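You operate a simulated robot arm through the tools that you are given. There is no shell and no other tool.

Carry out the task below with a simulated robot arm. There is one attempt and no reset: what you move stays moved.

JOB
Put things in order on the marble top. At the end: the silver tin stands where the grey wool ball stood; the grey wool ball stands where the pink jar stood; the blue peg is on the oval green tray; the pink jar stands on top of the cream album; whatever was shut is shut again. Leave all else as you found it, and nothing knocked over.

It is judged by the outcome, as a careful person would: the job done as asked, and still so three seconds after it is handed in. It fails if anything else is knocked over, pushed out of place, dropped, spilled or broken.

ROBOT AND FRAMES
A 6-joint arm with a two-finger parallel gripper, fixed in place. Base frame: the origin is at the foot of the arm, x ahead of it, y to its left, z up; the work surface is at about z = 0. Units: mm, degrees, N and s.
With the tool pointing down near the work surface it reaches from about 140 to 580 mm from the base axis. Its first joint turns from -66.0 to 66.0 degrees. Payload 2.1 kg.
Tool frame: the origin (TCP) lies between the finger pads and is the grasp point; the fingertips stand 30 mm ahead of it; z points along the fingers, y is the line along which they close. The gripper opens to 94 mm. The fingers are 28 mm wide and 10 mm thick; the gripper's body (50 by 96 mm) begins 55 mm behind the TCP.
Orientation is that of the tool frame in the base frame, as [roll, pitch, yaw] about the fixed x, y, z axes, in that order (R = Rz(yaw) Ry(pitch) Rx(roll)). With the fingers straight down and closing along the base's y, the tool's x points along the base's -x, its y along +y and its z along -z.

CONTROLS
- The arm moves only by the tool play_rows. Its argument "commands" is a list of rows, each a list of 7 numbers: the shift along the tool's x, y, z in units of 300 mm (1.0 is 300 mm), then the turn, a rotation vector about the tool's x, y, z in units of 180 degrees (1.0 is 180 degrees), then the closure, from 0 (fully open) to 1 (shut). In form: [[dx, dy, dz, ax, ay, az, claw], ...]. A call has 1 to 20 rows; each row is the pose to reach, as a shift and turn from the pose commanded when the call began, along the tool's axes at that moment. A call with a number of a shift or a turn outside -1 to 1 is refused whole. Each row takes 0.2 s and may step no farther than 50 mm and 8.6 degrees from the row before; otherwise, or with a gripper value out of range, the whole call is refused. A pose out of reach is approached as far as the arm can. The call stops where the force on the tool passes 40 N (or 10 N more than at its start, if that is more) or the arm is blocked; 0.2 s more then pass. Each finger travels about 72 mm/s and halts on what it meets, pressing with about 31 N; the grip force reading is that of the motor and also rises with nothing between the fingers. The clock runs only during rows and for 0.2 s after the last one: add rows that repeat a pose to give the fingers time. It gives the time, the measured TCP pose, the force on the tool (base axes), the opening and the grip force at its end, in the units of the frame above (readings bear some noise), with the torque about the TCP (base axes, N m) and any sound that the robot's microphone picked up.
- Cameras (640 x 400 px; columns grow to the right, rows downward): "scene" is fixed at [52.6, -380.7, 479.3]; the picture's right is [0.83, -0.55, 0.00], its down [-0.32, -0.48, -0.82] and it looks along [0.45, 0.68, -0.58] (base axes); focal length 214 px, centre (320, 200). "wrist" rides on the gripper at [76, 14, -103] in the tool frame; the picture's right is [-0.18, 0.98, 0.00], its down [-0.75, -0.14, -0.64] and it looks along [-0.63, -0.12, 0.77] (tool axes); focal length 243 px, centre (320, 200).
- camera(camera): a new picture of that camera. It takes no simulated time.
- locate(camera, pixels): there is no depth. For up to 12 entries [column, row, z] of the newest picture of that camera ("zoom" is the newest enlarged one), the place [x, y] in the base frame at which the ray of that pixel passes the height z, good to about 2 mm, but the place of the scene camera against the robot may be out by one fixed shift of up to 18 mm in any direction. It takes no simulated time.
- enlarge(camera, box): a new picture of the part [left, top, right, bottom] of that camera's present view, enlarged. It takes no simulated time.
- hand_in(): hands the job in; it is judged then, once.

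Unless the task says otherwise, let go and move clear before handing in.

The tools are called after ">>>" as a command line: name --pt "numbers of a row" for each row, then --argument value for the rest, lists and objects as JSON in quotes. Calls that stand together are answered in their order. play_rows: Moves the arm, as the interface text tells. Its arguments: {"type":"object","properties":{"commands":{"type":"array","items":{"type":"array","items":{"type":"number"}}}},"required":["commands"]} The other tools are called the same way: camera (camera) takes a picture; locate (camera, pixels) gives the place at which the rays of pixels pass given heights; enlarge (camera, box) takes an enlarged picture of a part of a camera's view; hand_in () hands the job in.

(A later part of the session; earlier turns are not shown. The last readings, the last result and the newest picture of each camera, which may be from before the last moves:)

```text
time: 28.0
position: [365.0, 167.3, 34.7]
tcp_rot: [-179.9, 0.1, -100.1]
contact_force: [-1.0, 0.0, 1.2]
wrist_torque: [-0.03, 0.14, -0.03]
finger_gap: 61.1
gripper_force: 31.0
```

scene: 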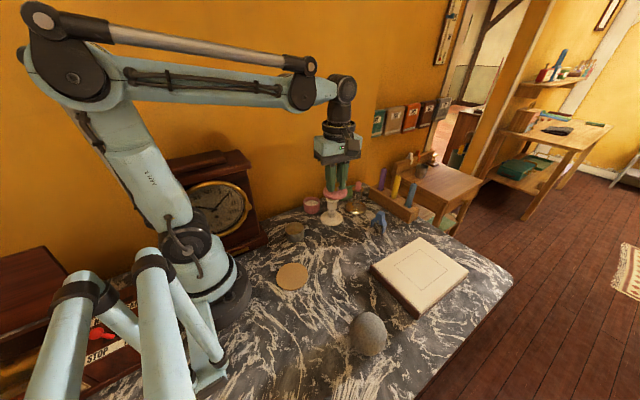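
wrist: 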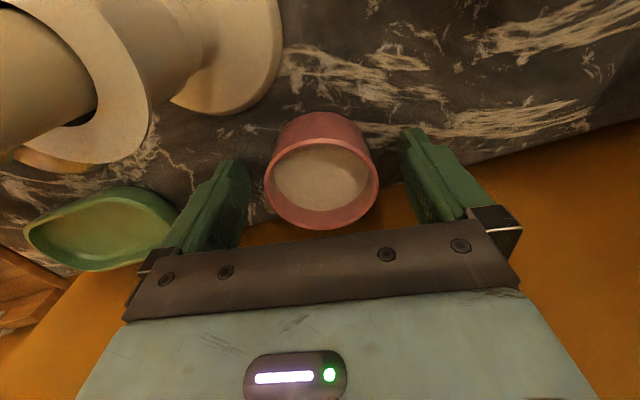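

The body is gripped at 61 mm with full force. I'll lift 30 mm slowly and verify.

>>> play_rows --pt "0 0 -0.01 0 0 0 1" --pt "0 0 -0.03 0 0 0 1" --pt "0 0 -0.06 0 0 0 1" --pt "0 0 -0.09 0 0 0 1" --pt "0 0 -0.1 0 0 0 1" --pt "0 0 -0.1 0 0 0 1"

>>> camera --camera "wrist"

>>> enlarge --camera "scene" --box '[280, 160, 360, 220]'

```text
time: 29.4
position: [365.2, 166.2, 63.6]
tcp_rot: [-179.8, 0.1, -100.0]
contact_force: [-0.7, 0.4, -1.0]
wrist_torque: [-0.02, -0.01, -0.02]
finger_gap: 61.0
gripper_force: 31.0
```

```text
taken
```

wrist: 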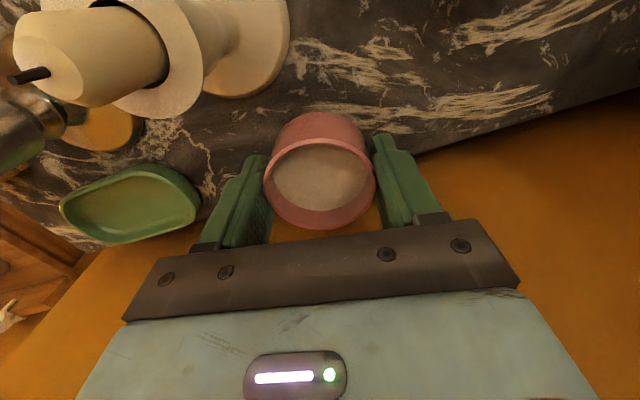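

```text
6.67 times, centred on (320, 190) of scene
```

zoom: 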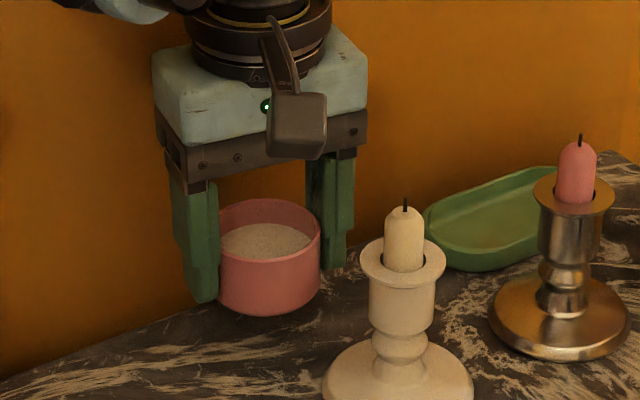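

The jar body lifted cleanly and level. I'll raise it well above the candles and carry it toward the album.

>>> play_rows --pt "0 0 -0.06 0 0 0 1" --pt "0 0 -0.16 0 0 0 1" --pt "0 0 -0.27 0 0 0 1" --pt "0 0 -0.38 0 0 0 1" --pt "0 0 -0.48 0 0 0 1" --pt "0 0 -0.533 0 0 0 1" --pt "0.05 -0.0179 -0.533 0 0 0 1" --pt "0.13 -0.0465 -0.533 0 0 0 1" --pt "0.22 -0.0787 -0.533 0 0 0 1" --pt "0.31 -0.1108 -0.533 0 0 0 1" --pt "0.4 -0.143 -0.533 0 0 0 1" --pt "0.49 -0.1752 -0.533 0 0 0 1" --pt "0.57 -0.2038 -0.533 0 0 0 1" --pt "0.6083 -0.2175 -0.533 0 0 0 1" --pt "0.6083 -0.2175 -0.533 0 0 0 1"

>>> camera --camera "scene"

>>> camera --camera "wrist"

```text
time: 32.6
position: [399.3, -26.8, 224.8]
tcp_rot: [-179.9, 0.2, -100.0]
contact_force: [0.2, 0.4, -2.1]
wrist_torque: [0.02, 0.01, -0.01]
finger_gap: 60.8
gripper_force: 30.9
```

```text
taken
```

scene: 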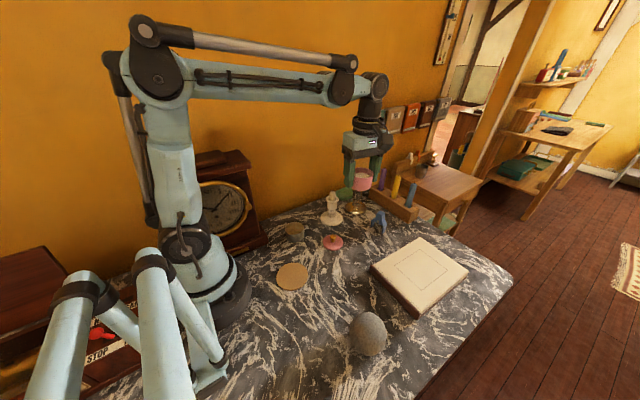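

```text
taken
```

wrist: 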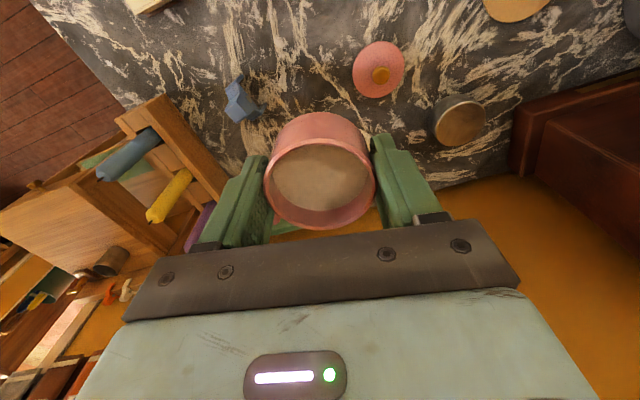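

The jar is held securely halfway across at (399,-27,225). I'll carry on to above the album at about (430,-215).

>>> play_rows --pt "0.05 -0.0179 0 0 0 0 1" --pt "0.13 -0.0465 0 0 0 0 1" --pt "0.22 -0.0787 0 0 0 0 1" --pt "0.31 -0.1108 0 0 0 0 1" --pt "0.4 -0.143 0 0 0 0 1" --pt "0.49 -0.1752 0 0 0 0 1" --pt "0.57 -0.2038 0 0 0 0 1" --pt "0.6083 -0.2175 0 0 0 0 1" --pt "0.6083 -0.2175 0 0 0 0 1"

>>> camera --camera "scene"

>>> camera --camera "wrist"

```text
time: 34.6
position: [431.7, -215.9, 224.7]
tcp_rot: [180.0, 0.1, -99.9]
contact_force: [0.0, 0.4, -1.2]
wrist_torque: [0.0, 0.01, 0.02]
finger_gap: 61.0
gripper_force: 30.8
```

```text
taken
```

scene: 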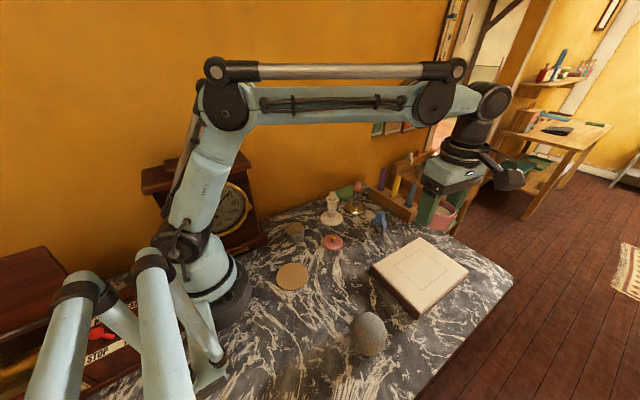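

```text
taken
```

wrist: 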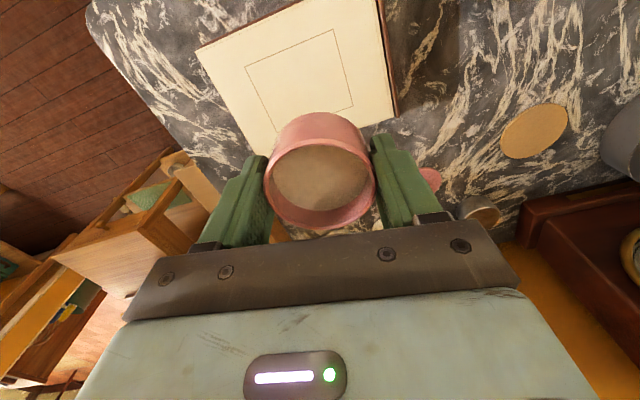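

The tool axis lands at about wrist pixel (320,85), well inside the album. I'll enlarge the scene view to judge the album's thickness.

>>> enlarge --camera "scene" --box '[360, 230, 480, 330]'

>>> locate --camera "wrist" --pixels '[[196, 50, 28], [382, 2, 28], [399, 110, 28], [320, 85, 28]]'

```text
4.00 times, centred on (420, 280) of scene
```

zoom: 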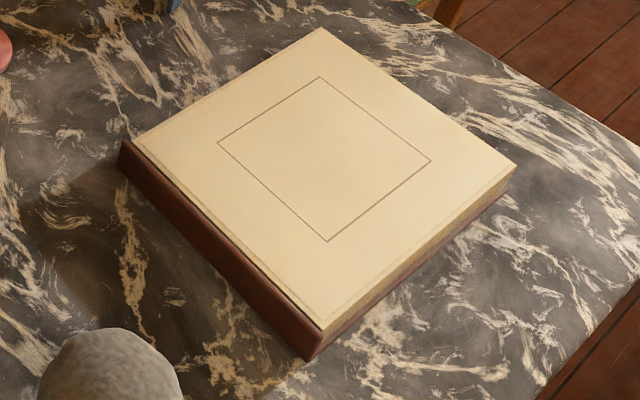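

```text
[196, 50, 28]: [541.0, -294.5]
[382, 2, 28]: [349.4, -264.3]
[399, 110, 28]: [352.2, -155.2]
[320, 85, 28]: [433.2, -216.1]
```

The album is about 20 mm thick, so contact should come near z≈54. I'll lower the jar to about z=66 and check before easing down.

>>> play_rows --pt "0 0 0.08 0 0 0 1" --pt "0 0 0.18 0 0 0 1" --pt "0 0 0.28 0 0 0 1" --pt "0 0 0.38 0 0 0 1" --pt "0 0 0.46 0 0 0 1" --pt "0 0 0.51 0 0 0 1" --pt "0 0 0.526 0 0 0 1" --pt "0 0 0.526 0 0 0 1"

>>> enlarge --camera "scene" --box '[360, 210, 480, 310]'

>>> camera --camera "wrist"

```text
time: 36.4
position: [431.3, -214.0, 65.9]
tcp_rot: [-179.9, 0.1, -100.0]
contact_force: [0.7, 0.3, -0.4]
wrist_torque: [0.02, 0.0, -0.01]
finger_gap: 60.9
gripper_force: 30.9
```

```text
4.00 times, centred on (420, 260) of scene
```

zoom: 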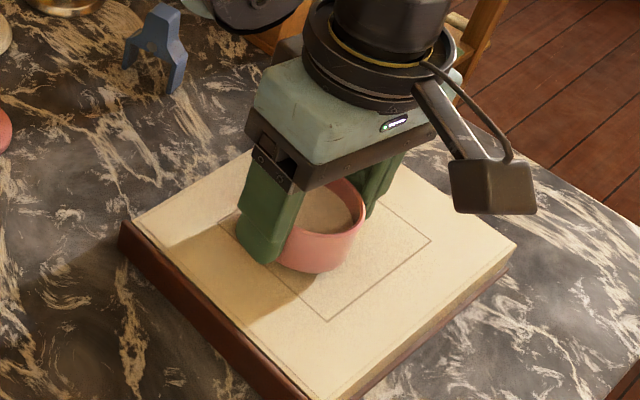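

```text
taken
```

wrist: 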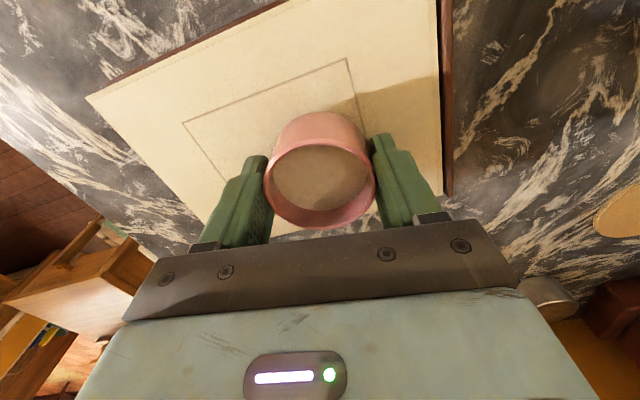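

The jar hovers over the album with no contact. I'll ease down, first by 6 mm and then in small steps.

>>> play_rows --pt "0 0 0.007 0 0 0 1" --pt "0 0 0.014 0 0 0 1" --pt "0 0 0.02 0 0 0 1" --pt "0 0 0.02 0 0 0 1"

>>> play_rows --pt "0 0 0.0033 0 0 0 1" --pt "0 0 0.0067 0 0 0 1" --pt "0 0 0.0067 0 0 0 1"

>>> enlarge --camera "scene" --box '[380, 240, 460, 300]'

```text
time: 37.4
position: [431.5, -214.7, 61.7]
tcp_rot: [-179.9, 0.1, -100.0]
contact_force: [-0.1, -0.1, -1.6]
wrist_torque: [0.03, 0.02, -0.01]
finger_gap: 60.8
gripper_force: 31.3
```

```text
time: 38.2
position: [431.3, -215.4, 58.3]
tcp_rot: [-179.7, 0.1, -100.0]
contact_force: [1.7, 2.6, 19.2]
wrist_torque: [0.09, 0.15, -0.21]
finger_gap: 60.8
gripper_force: 30.7
```

```text
6.67 times, centred on (420, 270) of scene
```

zoom: 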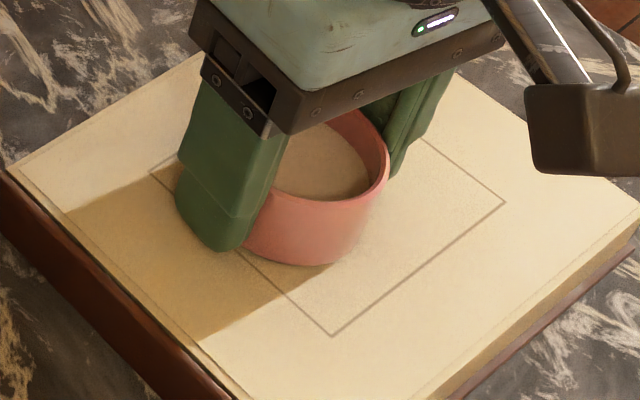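

The jar has touched down on the album at z≈58 (19 N), so the album top is about 24 mm high. I'll ease half a millimetre and open the fingers.

>>> play_rows --pt "0 0 -0.002 0 0 0 1" --pt "0 0 -0.002 0 0 0 0.3" --pt "0 0 -0.002 0 0 0 0.15" --pt "0 0 -0.002 0 0 0 0" --pt "0 0 -0.002 0 0 0 0"

>>> enlarge --camera "scene" --box '[380, 240, 460, 300]'

>>> camera --camera "wrist"

```text
time: 39.4
position: [430.5, -215.0, 59.3]
tcp_rot: [-179.9, 0.2, -100.0]
contact_force: [0.3, 0.0, 0.5]
wrist_torque: [0.0, -0.01, -0.03]
finger_gap: 93.9
gripper_force: 0.0
```

```text
6.67 times, centred on (420, 270) of scene
```

zoom: 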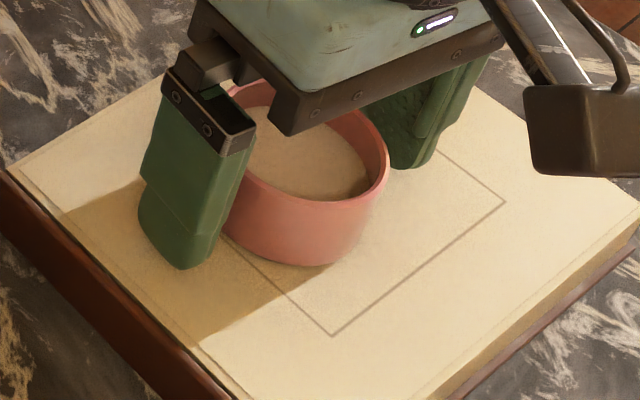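

```text
taken
```

wrist: 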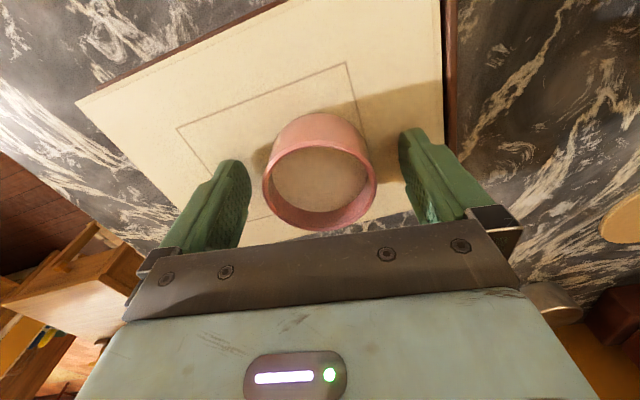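

The jar body stands on the album, released. I'll rise, move back above the lid, and set the fingers to about 42 mm.

>>> play_rows --pt "0 0 -0.08 0 0 0 0" --pt "0 0 -0.2 0 0 0 0" --pt "0 0 -0.34 0 0 0 0" --pt "0 0 -0.47 0 0 0 0" --pt "0 0 -0.551 0 0 0 0" --pt "-0.0615 0.0447 -0.551 0 0 0 0.2" --pt "-0.1538 0.1118 -0.551 0 0 0 0.4" --pt "-0.246 0.1789 -0.551 0 0 0 0.55" --pt "-0.3383 0.246 -0.551 0 0 0 0.55" --pt "-0.4306 0.3131 -0.551 0 0 0 0.55" --pt "-0.5228 0.3802 -0.551 0 0 0 0.55" --pt "-0.5905 0.4294 -0.551 0 0 0 0.55" --pt "-0.6151 0.4473 -0.551 0 0 0 0.55" --pt "-0.6151 0.4473 -0.551 0 0 0 0.55"

>>> camera --camera "wrist"

>>> camera --camera "scene"

```text
time: 42.4
position: [328.6, -11.7, 224.1]
tcp_rot: [-180.0, 0.1, -100.0]
contact_force: [0.4, 0.1, 0.0]
wrist_torque: [0.0, 0.0, 0.01]
finger_gap: 42.4
gripper_force: 0.1
```

```text
taken
```

wrist: 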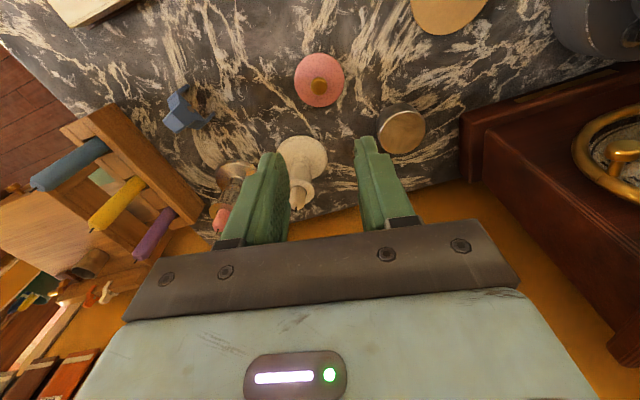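

```text
taken
```

scene: 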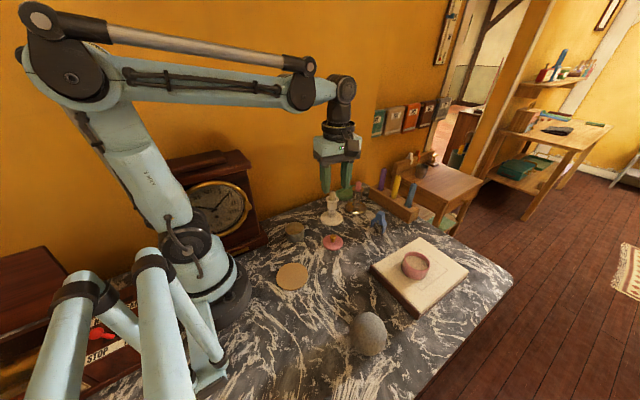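

The lid is right below (knob at (319,87)). I'll descend to the same height it was released at and close on the knob.

>>> play_rows --pt "0 0 0.13 0 0 0 0.55" --pt "0 0 0.28 0 0 0 0.55" --pt "0 0 0.42 0 0 0 0.55" --pt "0 0 0.53 0 0 0 0.55" --pt "0 0 0.59 0 0 0 0.55" --pt "0 0 0.6097 0 0 0 0.55" --pt "0 0 0.6097 0 0 0 0.55" --pt "0 0 0.6097 0 0 0 0.7" --pt "0 0 0.6097 0 0 0 0.85" --pt "0 0 0.6097 0 0 0 1" --pt "0 0 0.6097 0 0 0 1" --pt "0 0 0.6097 0 0 0 1"

>>> enlarge --camera "scene" --box '[304, 222, 352, 252]'

```text
time: 45.0
position: [331.2, -9.5, 42.7]
tcp_rot: [-179.8, 0.1, -100.1]
contact_force: [-0.7, 1.1, -0.4]
wrist_torque: [0.01, 0.01, 0.02]
finger_gap: 17.7
gripper_force: 31.1
```

```text
13.33 times, centred on (328, 237) of scene
```

zoom: 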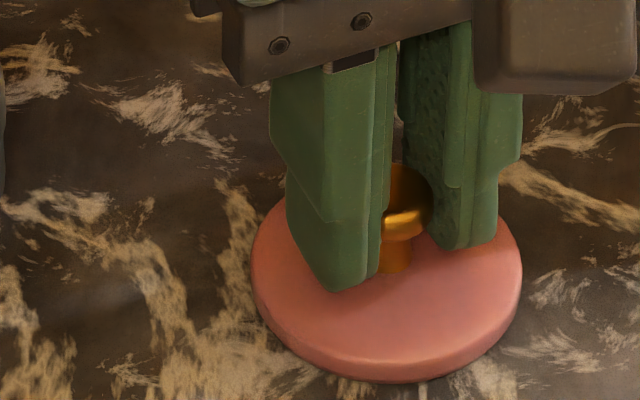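

The lid is held again (17.7 mm). I'll lift it and carry it above the jar on the album.

>>> play_rows --pt "0 0 -0.05 0 0 0 1" --pt "0 0 -0.16 0 0 0 1" --pt "0 0 -0.3 0 0 0 1" --pt "0 0 -0.44 0 0 0 1" --pt "0 0 -0.56 0 0 0 1" --pt "0 0 -0.6097 0 0 0 1" --pt "0.0615 -0.0447 -0.6097 0 0 0 1" --pt "0.1538 -0.1118 -0.6097 0 0 0 1" --pt "0.246 -0.1789 -0.6097 0 0 0 1" --pt "0.3383 -0.246 -0.6097 0 0 0 1" --pt "0.4306 -0.3131 -0.6097 0 0 0 1" --pt "0.5228 -0.3802 -0.6097 0 0 0 1" --pt "0.5905 -0.4294 -0.6097 0 0 0 1" --pt "0.6151 -0.4473 -0.6097 0 0 0 1" --pt "0.6151 -0.4473 -0.6097 0 0 0 1" --pt "0.6151 -0.4473 -0.6097 0 0 0 1"

>>> play_rows --pt "0 0 0.08 0 0 0 1" --pt "0 0 0.18 0 0 0 1" --pt "0 0 0.28 0 0 0 1" --pt "0 0 0.34 0 0 0 1" --pt "0 0 0.36 0 0 0 1" --pt "0 0 0.36 0 0 0 1"

>>> camera --camera "wrist"

>>> enlarge --camera "scene" --box '[376, 220, 456, 290]'

```text
time: 48.4
position: [431.1, -216.6, 223.8]
tcp_rot: [-179.9, 0.1, -100.0]
contact_force: [0.1, -0.2, -0.9]
wrist_torque: [-0.02, -0.04, -0.04]
finger_gap: 17.8
gripper_force: 31.4
```

```text
time: 49.8
position: [430.2, -215.5, 115.7]
tcp_rot: [-179.9, 0.1, -100.0]
contact_force: [-0.4, 0.6, -0.3]
wrist_torque: [0.02, 0.01, -0.03]
finger_gap: 17.6
gripper_force: 31.3
```

```text
taken
```

wrist: 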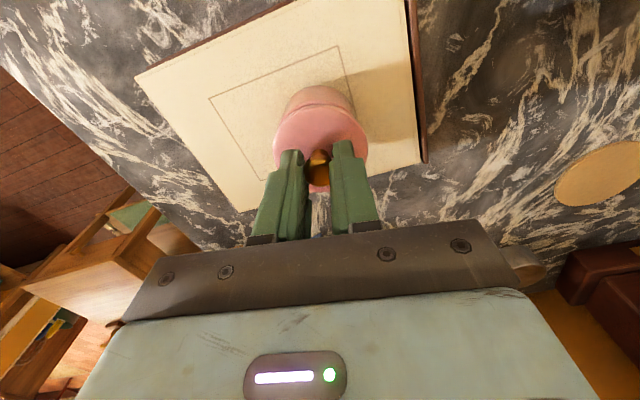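

```text
5.71 times, centred on (416, 255) of scene
```

zoom: 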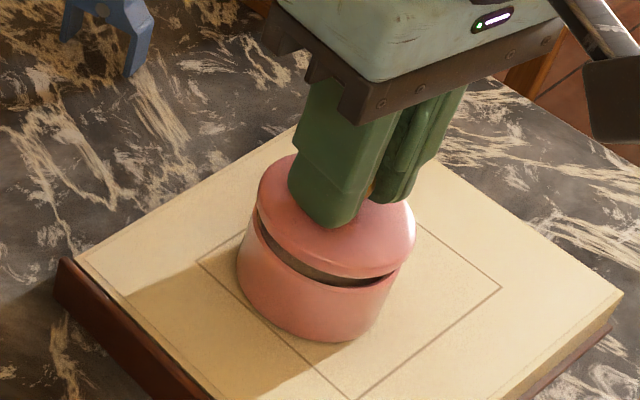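

The lid hovers concentric with the jar, roughly 14 mm above its seat. I'll lower 9 mm and check the alignment.

>>> play_rows --pt "0 0 0.01 0 0 0 1" --pt "0 0 0.02 0 0 0 1" --pt "0 0 0.03 0 0 0 1" --pt "0 0 0.03 0 0 0 1"

>>> enlarge --camera "scene" --box '[396, 245, 444, 285]'

>>> enlarge --camera "wrist" --box '[260, 80, 380, 200]'

```text
time: 50.8
position: [430.7, -215.1, 106.0]
tcp_rot: [-179.9, 0.1, -100.0]
contact_force: [0.3, -0.4, -0.3]
wrist_torque: [-0.01, 0.0, 0.01]
finger_gap: 17.6
gripper_force: 31.7
```

```text
10.00 times, centred on (420, 265) of scene
```

zoom: 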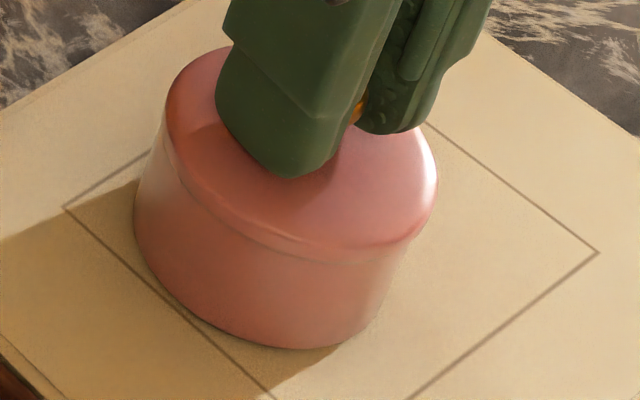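

```text
3.33 times, centred on (320, 140) of wrist
```

zoom: 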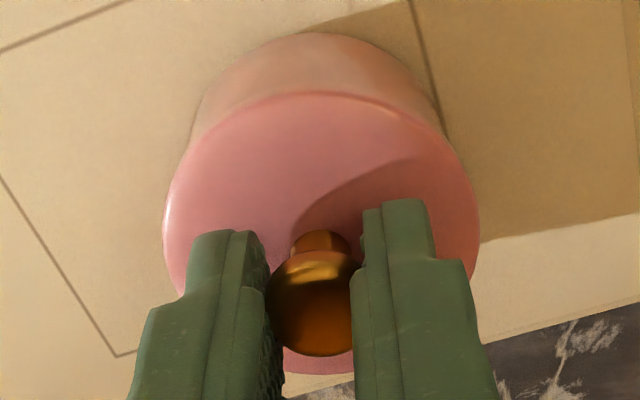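

The lid lines up well with the body. I'll ease it down in small steps until it seats.

>>> play_rows --pt "0 0 0.0033 0 0 0 1" --pt "0 0 0.0067 0 0 0 1" --pt "0 0 0.0067 0 0 0 1"

>>> play_rows --pt "0 0 0.0033 0 0 0 1" --pt "0 0 0.005 0 0 0 1" --pt "0 0 0.005 0 0 0 1"

>>> enlarge --camera "scene" --box '[396, 245, 444, 285]'

```text
time: 51.6
position: [430.6, -215.6, 105.0]
tcp_rot: [-180.0, 0.1, -100.0]
contact_force: [-0.9, 0.8, -0.5]
wrist_torque: [0.0, 0.0, 0.0]
finger_gap: 17.5
gripper_force: 30.7
```

```text
time: 52.4
position: [430.5, -215.3, 103.7]
tcp_rot: [-179.8, 0.0, -100.0]
contact_force: [4.2, 2.4, 25.9]
wrist_torque: [0.16, -0.1, 0.01]
finger_gap: 17.7
gripper_force: 31.1
heard: snap
```

```text
10.00 times, centred on (420, 265) of scene
```

zoom: 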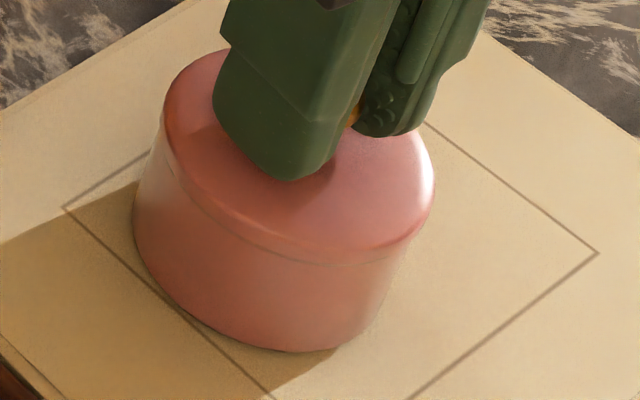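

I heard the snap again with 26 N of upward force, so the lid seems to have clicked on. I'll ease the pressure slightly, look closely at the seam, then release.

>>> play_rows --pt "0 0 -0.0015 0 0 0 1" --pt "0 0 -0.0015 0 0 0 1"

>>> enlarge --camera "scene" --box '[404, 252, 436, 282]'

```text
time: 53.0
position: [430.9, -214.9, 104.1]
tcp_rot: [-179.9, 0.1, -99.9]
contact_force: [3.5, 3.6, 17.5]
wrist_torque: [0.16, -0.09, 0.01]
finger_gap: 17.8
gripper_force: 30.8
```

```text
13.33 times, centred on (420, 267) of scene
```

zoom: 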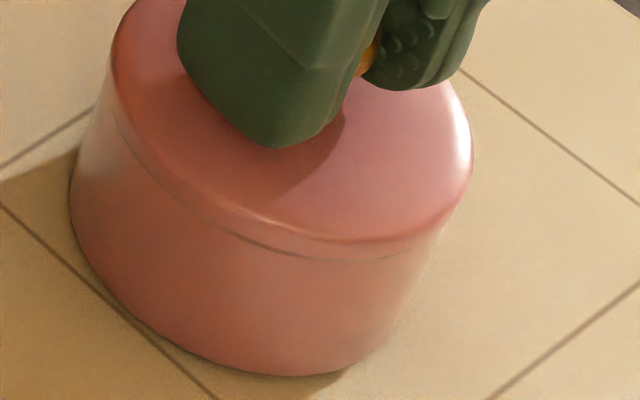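

The seam looks closed evenly all round. I'll open the fingers to release the knob, then rise.

>>> play_rows --pt "0 0 -0.0025 0 0 0 0.95" --pt "0 0 -0.0025 0 0 0 0.75" --pt "0 0 -0.0025 0 0 0 0.55" --pt "0 0 -0.0025 0 0 0 0.55"

>>> enlarge --camera "scene" --box '[396, 245, 444, 285]'

>>> enlarge --camera "wrist" --box '[260, 80, 380, 200]'

```text
time: 54.0
position: [430.2, -215.7, 105.1]
tcp_rot: [-179.9, 0.1, -100.0]
contact_force: [0.2, -0.3, 0.4]
wrist_torque: [0.0, -0.01, 0.0]
finger_gap: 42.2
gripper_force: 0.1
```

```text
10.00 times, centred on (420, 265) of scene
```

zoom: 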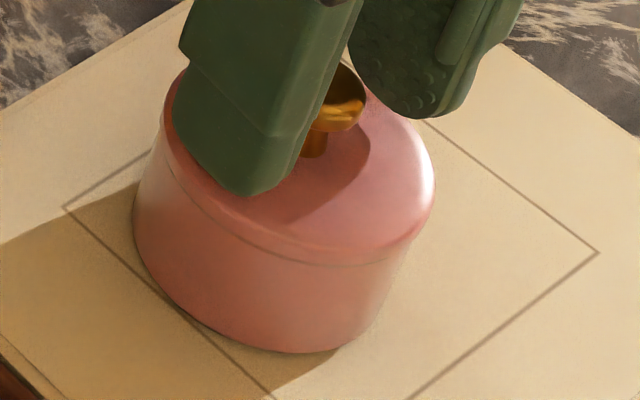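

```text
3.33 times, centred on (320, 140) of wrist
```

zoom: 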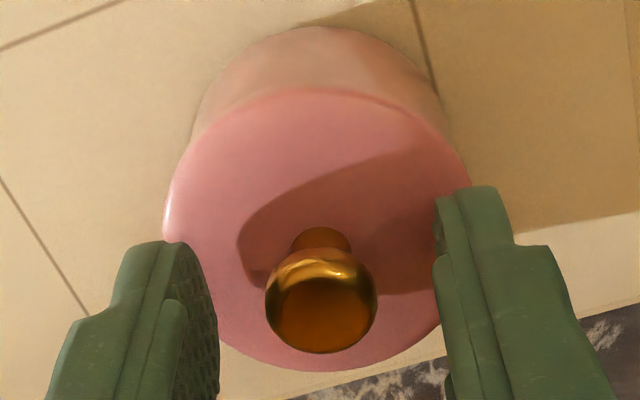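

The jar is shut and standing on the album. I'll rise, then go above the ball at about (226,-261) while turning the gripper back, opening fully.

>>> play_rows --pt "0 0 -0.06 0 0 0 0.55" --pt "0 0 -0.18 0 0 0 0.55" --pt "0 0 -0.3 0 0 0 0.55" --pt "0 0 -0.398 0 0 0 0.55" --pt "0.027 0.0646 -0.398 0 0 0.0444 0.4" --pt "0.054 0.1293 -0.398 0 0 0.0889 0.2" --pt "0.081 0.1939 -0.398 0 0 0.1333 0" --pt "0.108 0.2585 -0.398 0 0 0.1778 0" --pt "0.135 0.3231 -0.398 0 0 0.2222 0" --pt "0.162 0.3878 -0.398 0 0 0.2667 0" --pt "0.189 0.4524 -0.398 0 0 0.3111 0" --pt "0.216 0.517 -0.398 0 0 0.3556 0" --pt "0.243 0.5817 -0.398 0 0 0.4 0" --pt "0.27 0.6463 -0.398 0 0 0.4444 0" --pt "0.27 0.6463 -0.398 0 0 0.4444 0"

>>> camera --camera "wrist"

>>> camera --camera "scene"

```text
time: 57.2
position: [224.8, -260.7, 224.6]
tcp_rot: [-179.9, 0.1, 179.8]
contact_force: [0.5, 0.5, -0.3]
wrist_torque: [0.04, 0.02, -0.01]
finger_gap: 94.0
gripper_force: 0.0
```

```text
taken
```

wrist: 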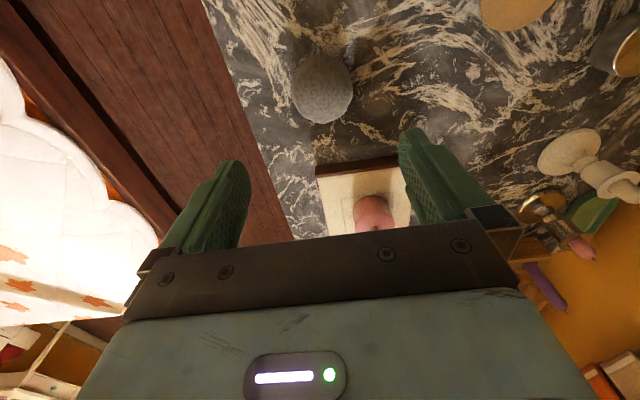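

```text
taken
```

scene: 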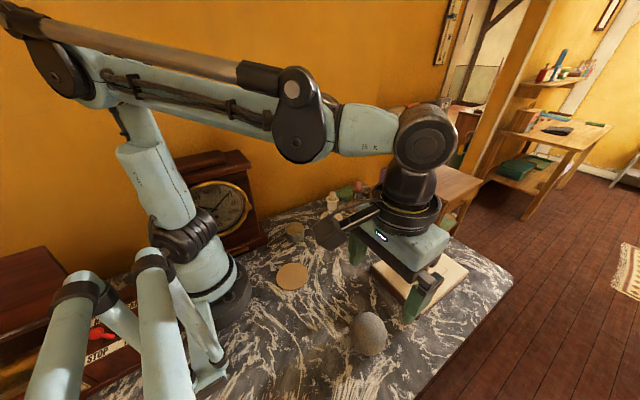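

The ball is nearly under the tool axis (silhouette about columns 291–353, rows 52–124). I'll enlarge to refine.

>>> enlarge --camera "wrist" --box '[270, 40, 370, 140]'

```text
4.00 times, centred on (320, 90) of wrist
```

zoom: 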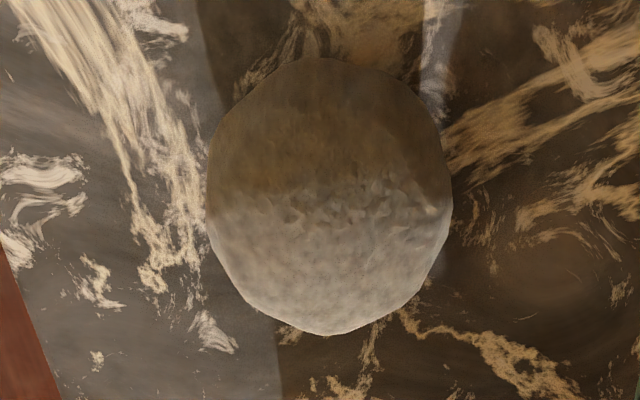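

>>> locate --camera "wrist" --pixels '[[322.3, 90.8, 35], [322.3, 90.8, 36]]'

```text
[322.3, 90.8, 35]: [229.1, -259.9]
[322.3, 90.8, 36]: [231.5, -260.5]
```

The ball's centre is about (230,-260), radius 35. I'll shift 5 mm and descend to z≈100 for a check.

>>> play_rows --pt "-0.0167 0.0033 0.06 0 0 0 0" --pt "-0.0167 0.0033 0.18 0 0 0 0" --pt "-0.0167 0.0033 0.3 0 0 0 0" --pt "-0.0167 0.0033 0.4 0 0 0 0" --pt "-0.0167 0.0033 0.4 0 0 0 0"

>>> camera --camera "wrist"

>>> camera --camera "scene"

```text
time: 58.4
position: [232.2, -259.9, 103.1]
tcp_rot: [-180.0, 0.0, -179.9]
contact_force: [-1.0, -0.4, 0.1]
wrist_torque: [0.01, -0.01, 0.02]
finger_gap: 94.2
gripper_force: 0.1
```

```text
taken
```

wrist: 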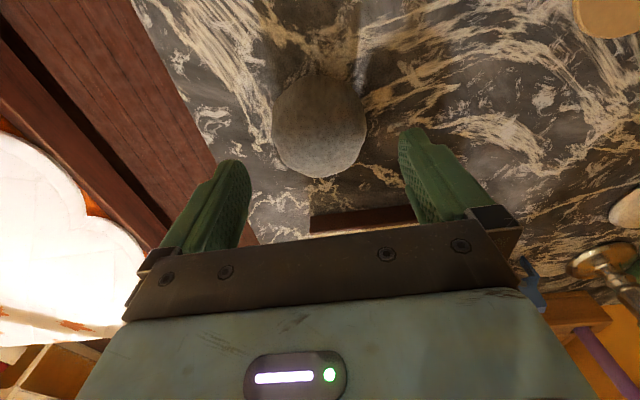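

```text
taken
```

scene: 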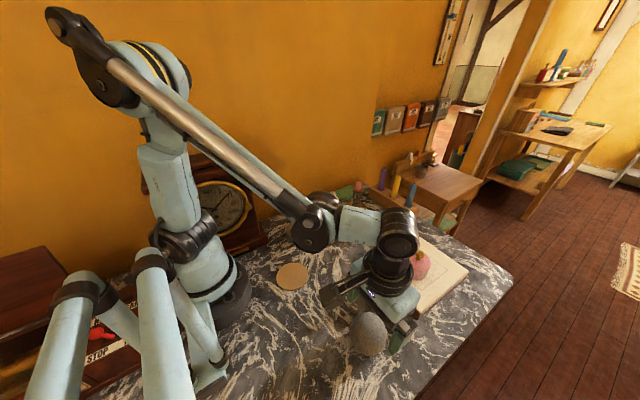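

The ball is centred to within 2 mm (column 319.5, row 129). I'll lower around it to z≈36.

>>> play_rows --pt "0.004 0 0.06 0 0 0 0" --pt "0.004 0 0.12 0 0 0 0" --pt "0.004 0 0.18 0 0 0 0" --pt "0.004 0 0.22 0 0 0 0" --pt "0.004 0 0.2267 0 0 0 0" --pt "0.004 0 0.2267 0 0 0 0"

>>> camera --camera "wrist"

>>> enlarge --camera "scene" --box '[310, 270, 430, 370]'

```text
time: 59.8
position: [230.6, -261.0, 35.8]
tcp_rot: [-179.9, 0.0, -179.9]
contact_force: [0.6, -0.5, -0.5]
wrist_torque: [0.01, 0.02, 0.03]
finger_gap: 94.0
gripper_force: 0.0
```

```text
taken
```

wrist: 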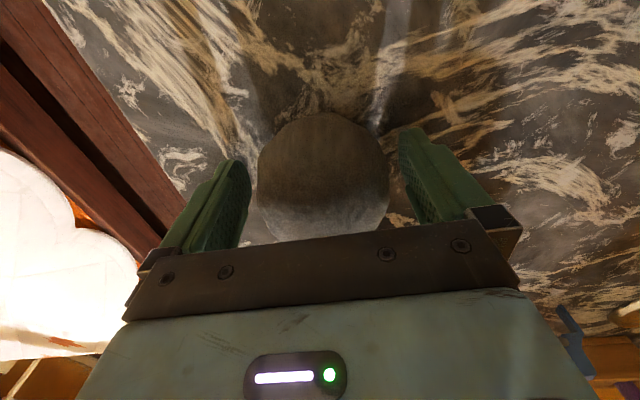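

```text
4.00 times, centred on (370, 320) of scene
```

zoom: 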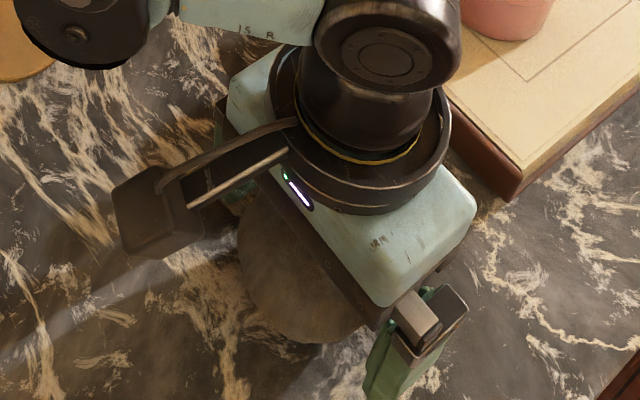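

The ball sits between the fingers (columns 257–390). I'll close on it gently.

>>> play_rows --pt "0 0 0 0 0 0 0.08" --pt "0 0 0 0 0 0 0.15" --pt "0 0 0 0 0 0 0.2" --pt "0 0 0 0 0 0 0.24" --pt "0 0 0 0 0 0 0.3" --pt "0 0 0 0 0 0 0.5" --pt "0 0 0 0 0 0 0.5"

>>> camera --camera "wrist"

```text
time: 61.4
position: [229.4, -261.4, 35.3]
tcp_rot: [180.0, 0.2, 180.0]
contact_force: [0.2, 0.0, -0.3]
wrist_torque: [-0.03, 0.05, -0.04]
finger_gap: 72.0
gripper_force: 31.1
```

```text
taken
```

wrist: 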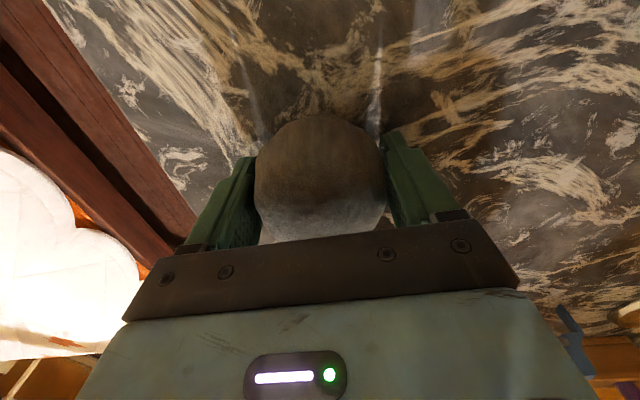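

The ball is held at 72 mm. I'll lift it and carry it toward the jar's old spot, first half.

>>> play_rows --pt "0 0 -0.03 0 0 0 0.6" --pt "0 0 -0.12 0 0 0 0.6" --pt "0 0 -0.25 0 0 0 0.6" --pt "0 0 -0.38 0 0 0 0.6" --pt "0 0 -0.51 0 0 0 0.6" --pt "0 0 -0.61 0 0 0 0.6" --pt "0 0 -0.6267 0 0 0 0.6" --pt "-0.0317 0.1 -0.6267 0 0 0 0.6" --pt "-0.0688 0.2167 -0.6267 0 0 0 0.6" --pt "-0.1058 0.3333 -0.6267 0 0 0 0.6" --pt "-0.1429 0.45 -0.6267 0 0 0 0.6" --pt "-0.1799 0.5667 -0.6267 0 0 0 0.6" --pt "-0.2117 0.6667 -0.6267 0 0 0 0.6" --pt "-0.2117 0.6667 -0.6267 0 0 0 0.6"

>>> camera --camera "wrist"

>>> camera --camera "scene"

```text
time: 64.4
position: [293.8, -61.5, 223.9]
tcp_rot: [180.0, 0.1, -179.9]
contact_force: [0.8, 0.3, 0.6]
wrist_torque: [0.01, -0.02, -0.01]
finger_gap: 71.7
gripper_force: 31.2
```

```text
taken
```

wrist: 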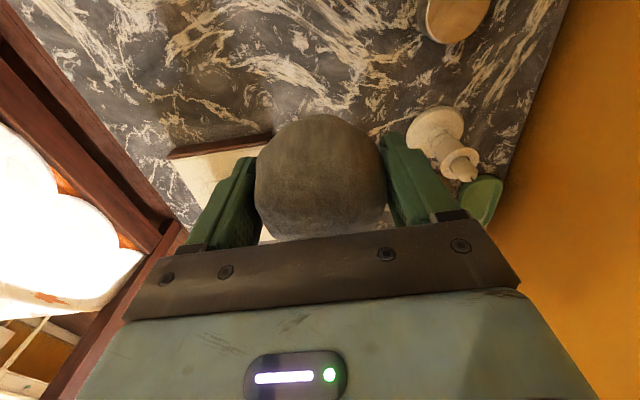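

```text
taken
```

scene: 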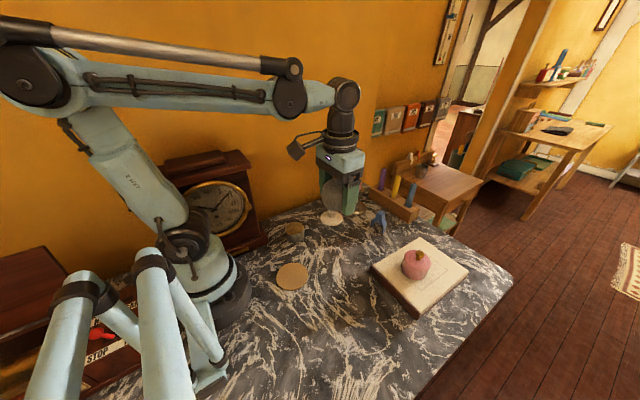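

The ball is held securely. I'll do the second half to above the jar's old spot, turning the gripper by -80° again for wall clearance.

>>> play_rows --pt "-0.0242 0.0757 0 0 0 -0.0444 0.6" --pt "-0.0484 0.1515 0 0 0 -0.0889 0.6" --pt "-0.0726 0.2272 0 0 0 -0.1333 0.6" --pt "-0.0968 0.3029 0 0 0 -0.1778 0.6" --pt "-0.121 0.3787 0 0 0 -0.2222 0.6" --pt "-0.1452 0.4544 0 0 0 -0.2667 0.6" --pt "-0.1694 0.5301 0 0 0 -0.3111 0.6" --pt "-0.1936 0.6058 0 0 0 -0.3556 0.6" --pt "-0.2178 0.6816 0 0 0 -0.4 0.6" --pt "-0.242 0.7573 0 0 0 -0.4444 0.6" --pt "-0.242 0.7573 0 0 0 -0.4444 0.6"

>>> camera --camera "wrist"

>>> camera --camera "scene"

```text
time: 66.8
position: [365.5, 166.3, 223.9]
tcp_rot: [-179.8, 0.0, -99.9]
contact_force: [-0.4, 0.0, -1.4]
wrist_torque: [-0.02, -0.02, 0.0]
finger_gap: 71.8
gripper_force: 31.0
```

```text
taken
```

wrist: 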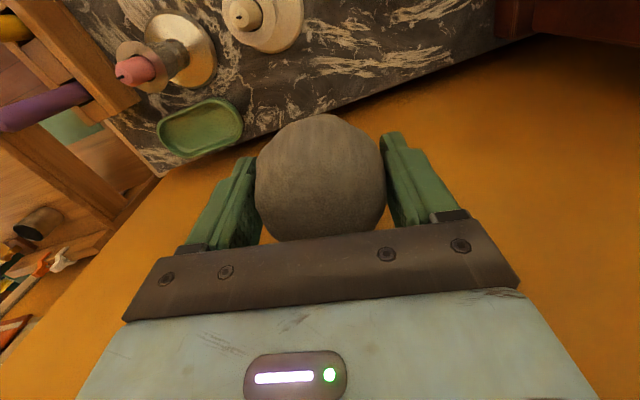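

```text
taken
```

scene: 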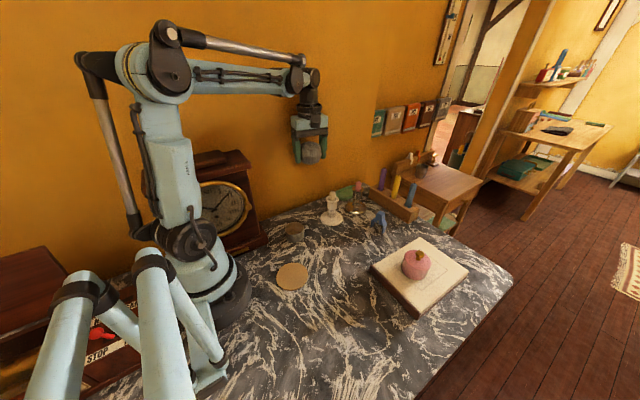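

The ball is above the spot. I'll lower to about z=42 and then ease it down.

>>> play_rows --pt "0 0 0.08 0 0 0 0.6" --pt "0 0 0.2 0 0 0 0.6" --pt "0 0 0.33 0 0 0 0.6" --pt "0 0 0.45 0 0 0 0.6" --pt "0 0 0.54 0 0 0 0.6" --pt "0 0 0.59 0 0 0 0.6" --pt "0 0 0.6067 0 0 0 0.6" --pt "0 0 0.6067 0 0 0 0.6"

>>> play_rows --pt "0 0 0.005 0 0 0 0.6" --pt "0 0 0.01 0 0 0 0.6" --pt "0 0 0.0133 0 0 0 0.6" --pt "0 0 0.0133 0 0 0 0.6"

>>> enlarge --camera "scene" --box '[280, 160, 360, 220]'

```text
time: 68.6
position: [366.1, 167.5, 42.5]
tcp_rot: [-179.9, 0.0, -100.0]
contact_force: [0.5, -0.2, 0.7]
wrist_torque: [-0.01, -0.02, -0.02]
finger_gap: 72.0
gripper_force: 31.0
```

```text
time: 69.6
position: [366.2, 167.1, 38.5]
tcp_rot: [-179.9, 0.1, -99.9]
contact_force: [0.0, 0.1, 0.0]
wrist_torque: [-0.01, 0.0, 0.02]
finger_gap: 71.7
gripper_force: 31.1
```

```text
6.67 times, centred on (320, 190) of scene
```

zoom: 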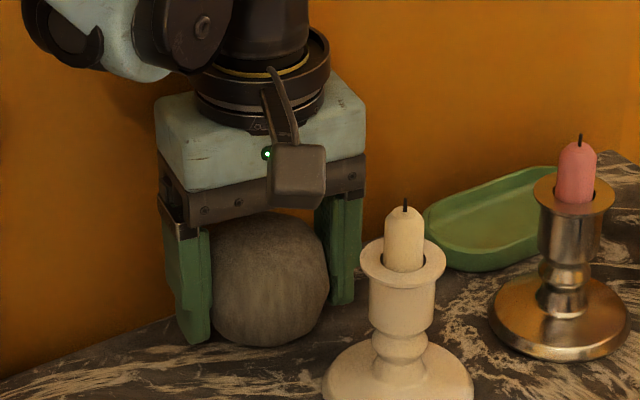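

No contact at z=38. I'll creep down 1 mm at a time.

>>> play_rows --pt "0 0 0.0033 0 0 0 0.6" --pt "0 0 0.0033 0 0 0 0.6"

>>> play_rows --pt "0 0 0.0025 0 0 0 0.6" --pt "0 0 0.0025 0 0 0 0.6"

```text
time: 70.2
position: [365.7, 167.1, 38.2]
tcp_rot: [-180.0, 0.1, -100.0]
contact_force: [0.0, 0.4, -1.1]
wrist_torque: [-0.02, 0.02, 0.0]
finger_gap: 71.7
gripper_force: 31.5
```

```text
time: 70.8
position: [363.8, 166.1, 36.2]
tcp_rot: [-179.9, 0.2, -100.0]
contact_force: [0.8, -1.4, -1.4]
wrist_torque: [0.01, -0.02, 0.02]
finger_gap: 71.5
gripper_force: 31.3
```

Still free at z≈36.2; continuing in sub-millimetre steps until it touches.

>>> play_rows --pt "0 0 0.002 0 0 0 0.6" --pt "0 0 0.002 0 0 0 0.6"

>>> play_rows --pt "0 0 0.0015 0 0 0 0.6" --pt "0 0 0.0015 0 0 0 0.6"

```text
time: 71.4
position: [365.6, 167.2, 36.2]
tcp_rot: [-179.9, 0.0, -100.0]
contact_force: [-0.1, -2.2, 7.1]
wrist_torque: [0.03, 0.08, 0.01]
finger_gap: 71.8
gripper_force: 31.5
```

```text
time: 72.0
position: [364.9, 166.2, 35.9]
tcp_rot: [-179.9, 0.0, -100.0]
contact_force: [-2.8, -4.3, 23.8]
wrist_torque: [0.04, 0.25, 0.02]
finger_gap: 71.8
gripper_force: 30.6
```

The ball is touching down (24 N at the last step). I'll back off half a millimetre and open slowly.

>>> play_rows --pt "0 0 -0.0015 0 0 0 0.6" --pt "0 0 -0.0015 0 0 0 0.26" --pt "0 0 -0.0015 0 0 0 0.22" --pt "0 0 -0.0015 0 0 0 0.18" --pt "0 0 -0.0015 0 0 0 0.12" --pt "0 0 -0.0015 0 0 0 0.05" --pt "0 0 -0.0015 0 0 0 0" --pt "0 0 -0.0015 0 0 0 0"

>>> camera --camera "wrist"

>>> enlarge --camera "scene" --box '[280, 160, 360, 220]'

```text
time: 73.8
position: [365.4, 168.2, 36.3]
tcp_rot: [-179.9, 0.1, -100.0]
contact_force: [0.2, 0.5, -0.2]
wrist_torque: [0.0, 0.0, -0.02]
finger_gap: 94.1
gripper_force: 0.0
```

```text
taken
```

wrist: 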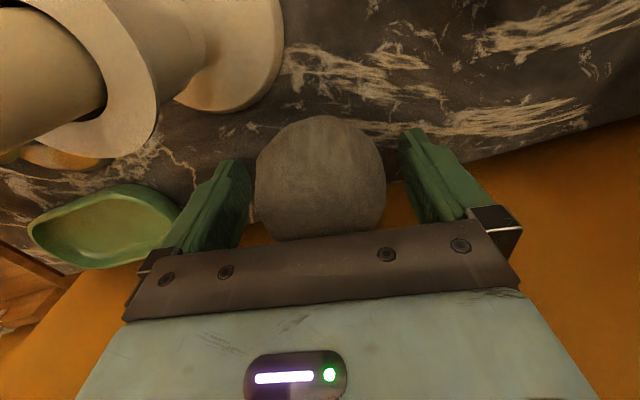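

```text
6.67 times, centred on (320, 190) of scene
```

zoom: 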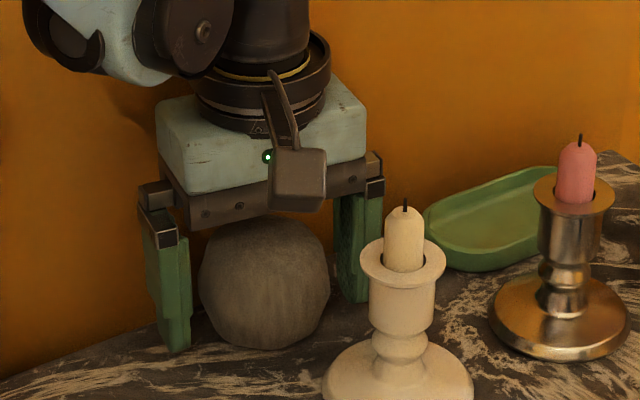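

The ball appears at rest between the open fingers (columns 256–386). I'll wait a second with no motion to confirm it doesn't roll.

>>> play_rows --pt "0 0 0 0 0 0 0" --pt "0 0 0 0 0 0 0" --pt "0 0 0 0 0 0 0" --pt "0 0 0 0 0 0 0" --pt "0 0 0 0 0 0 0" --pt "0 0 0 0 0 0 0" --pt "0 0 0 0 0 0 0" --pt "0 0 0 0 0 0 0"

>>> camera --camera "wrist"

```text
time: 75.6
position: [366.5, 167.2, 37.7]
tcp_rot: [-179.9, 0.1, -100.0]
contact_force: [0.4, 0.4, 0.3]
wrist_torque: [0.04, 0.02, 0.02]
finger_gap: 94.1
gripper_force: 0.1
```

```text
taken
```

wrist: 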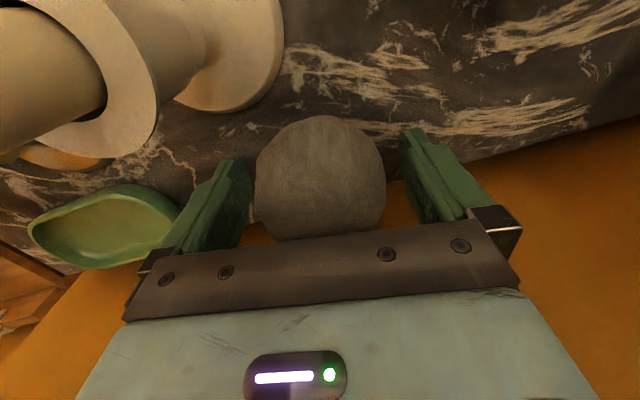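

The ball hasn't moved. Next is the tin; before going there I'll rise and check where the clock's base lies relative to the tin.

>>> play_rows --pt "0 0 -0.06 0 0 0 0" --pt "0 0 -0.19 0 0 0 0" --pt "0 0 -0.33 0 0 0 0" --pt "0 0 -0.47 0 0 0 0" --pt "0 0 -0.6 0 0 0 0" --pt "0 0 -0.628 0 0 0 0" --pt "0 0 -0.628 0 0 0 0"

>>> camera --camera "scene"

>>> enlarge --camera "scene" --box '[180, 130, 380, 280]'

>>> locate --camera "scene" --pixels '[[268, 237, 0], [238, 258, 0], [312, 206, 36], [296, 229, 15]]'

```text
time: 77.2
position: [365.3, 166.1, 226.4]
tcp_rot: [-179.9, 0.1, -100.0]
contact_force: [-0.3, -0.1, -0.8]
wrist_torque: [0.0, 0.0, 0.01]
finger_gap: 94.1
gripper_force: 0.1
```

```text
taken
```

scene: 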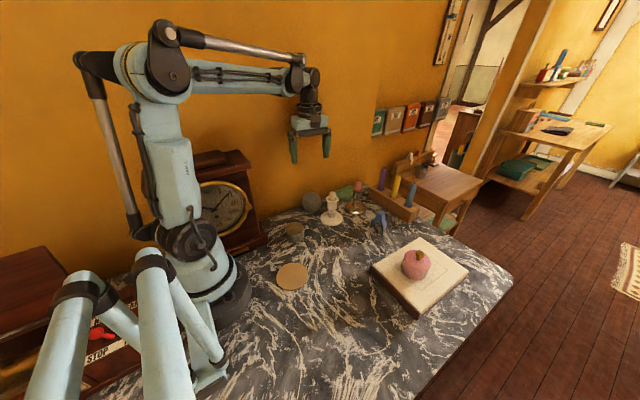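

```text
2.67 times, centred on (280, 205) of scene
```

zoom: 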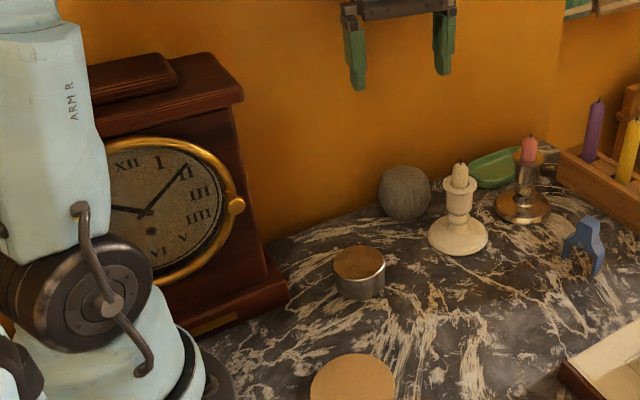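

```text
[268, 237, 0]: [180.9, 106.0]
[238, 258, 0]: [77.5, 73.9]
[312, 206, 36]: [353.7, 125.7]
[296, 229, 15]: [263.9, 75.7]
```

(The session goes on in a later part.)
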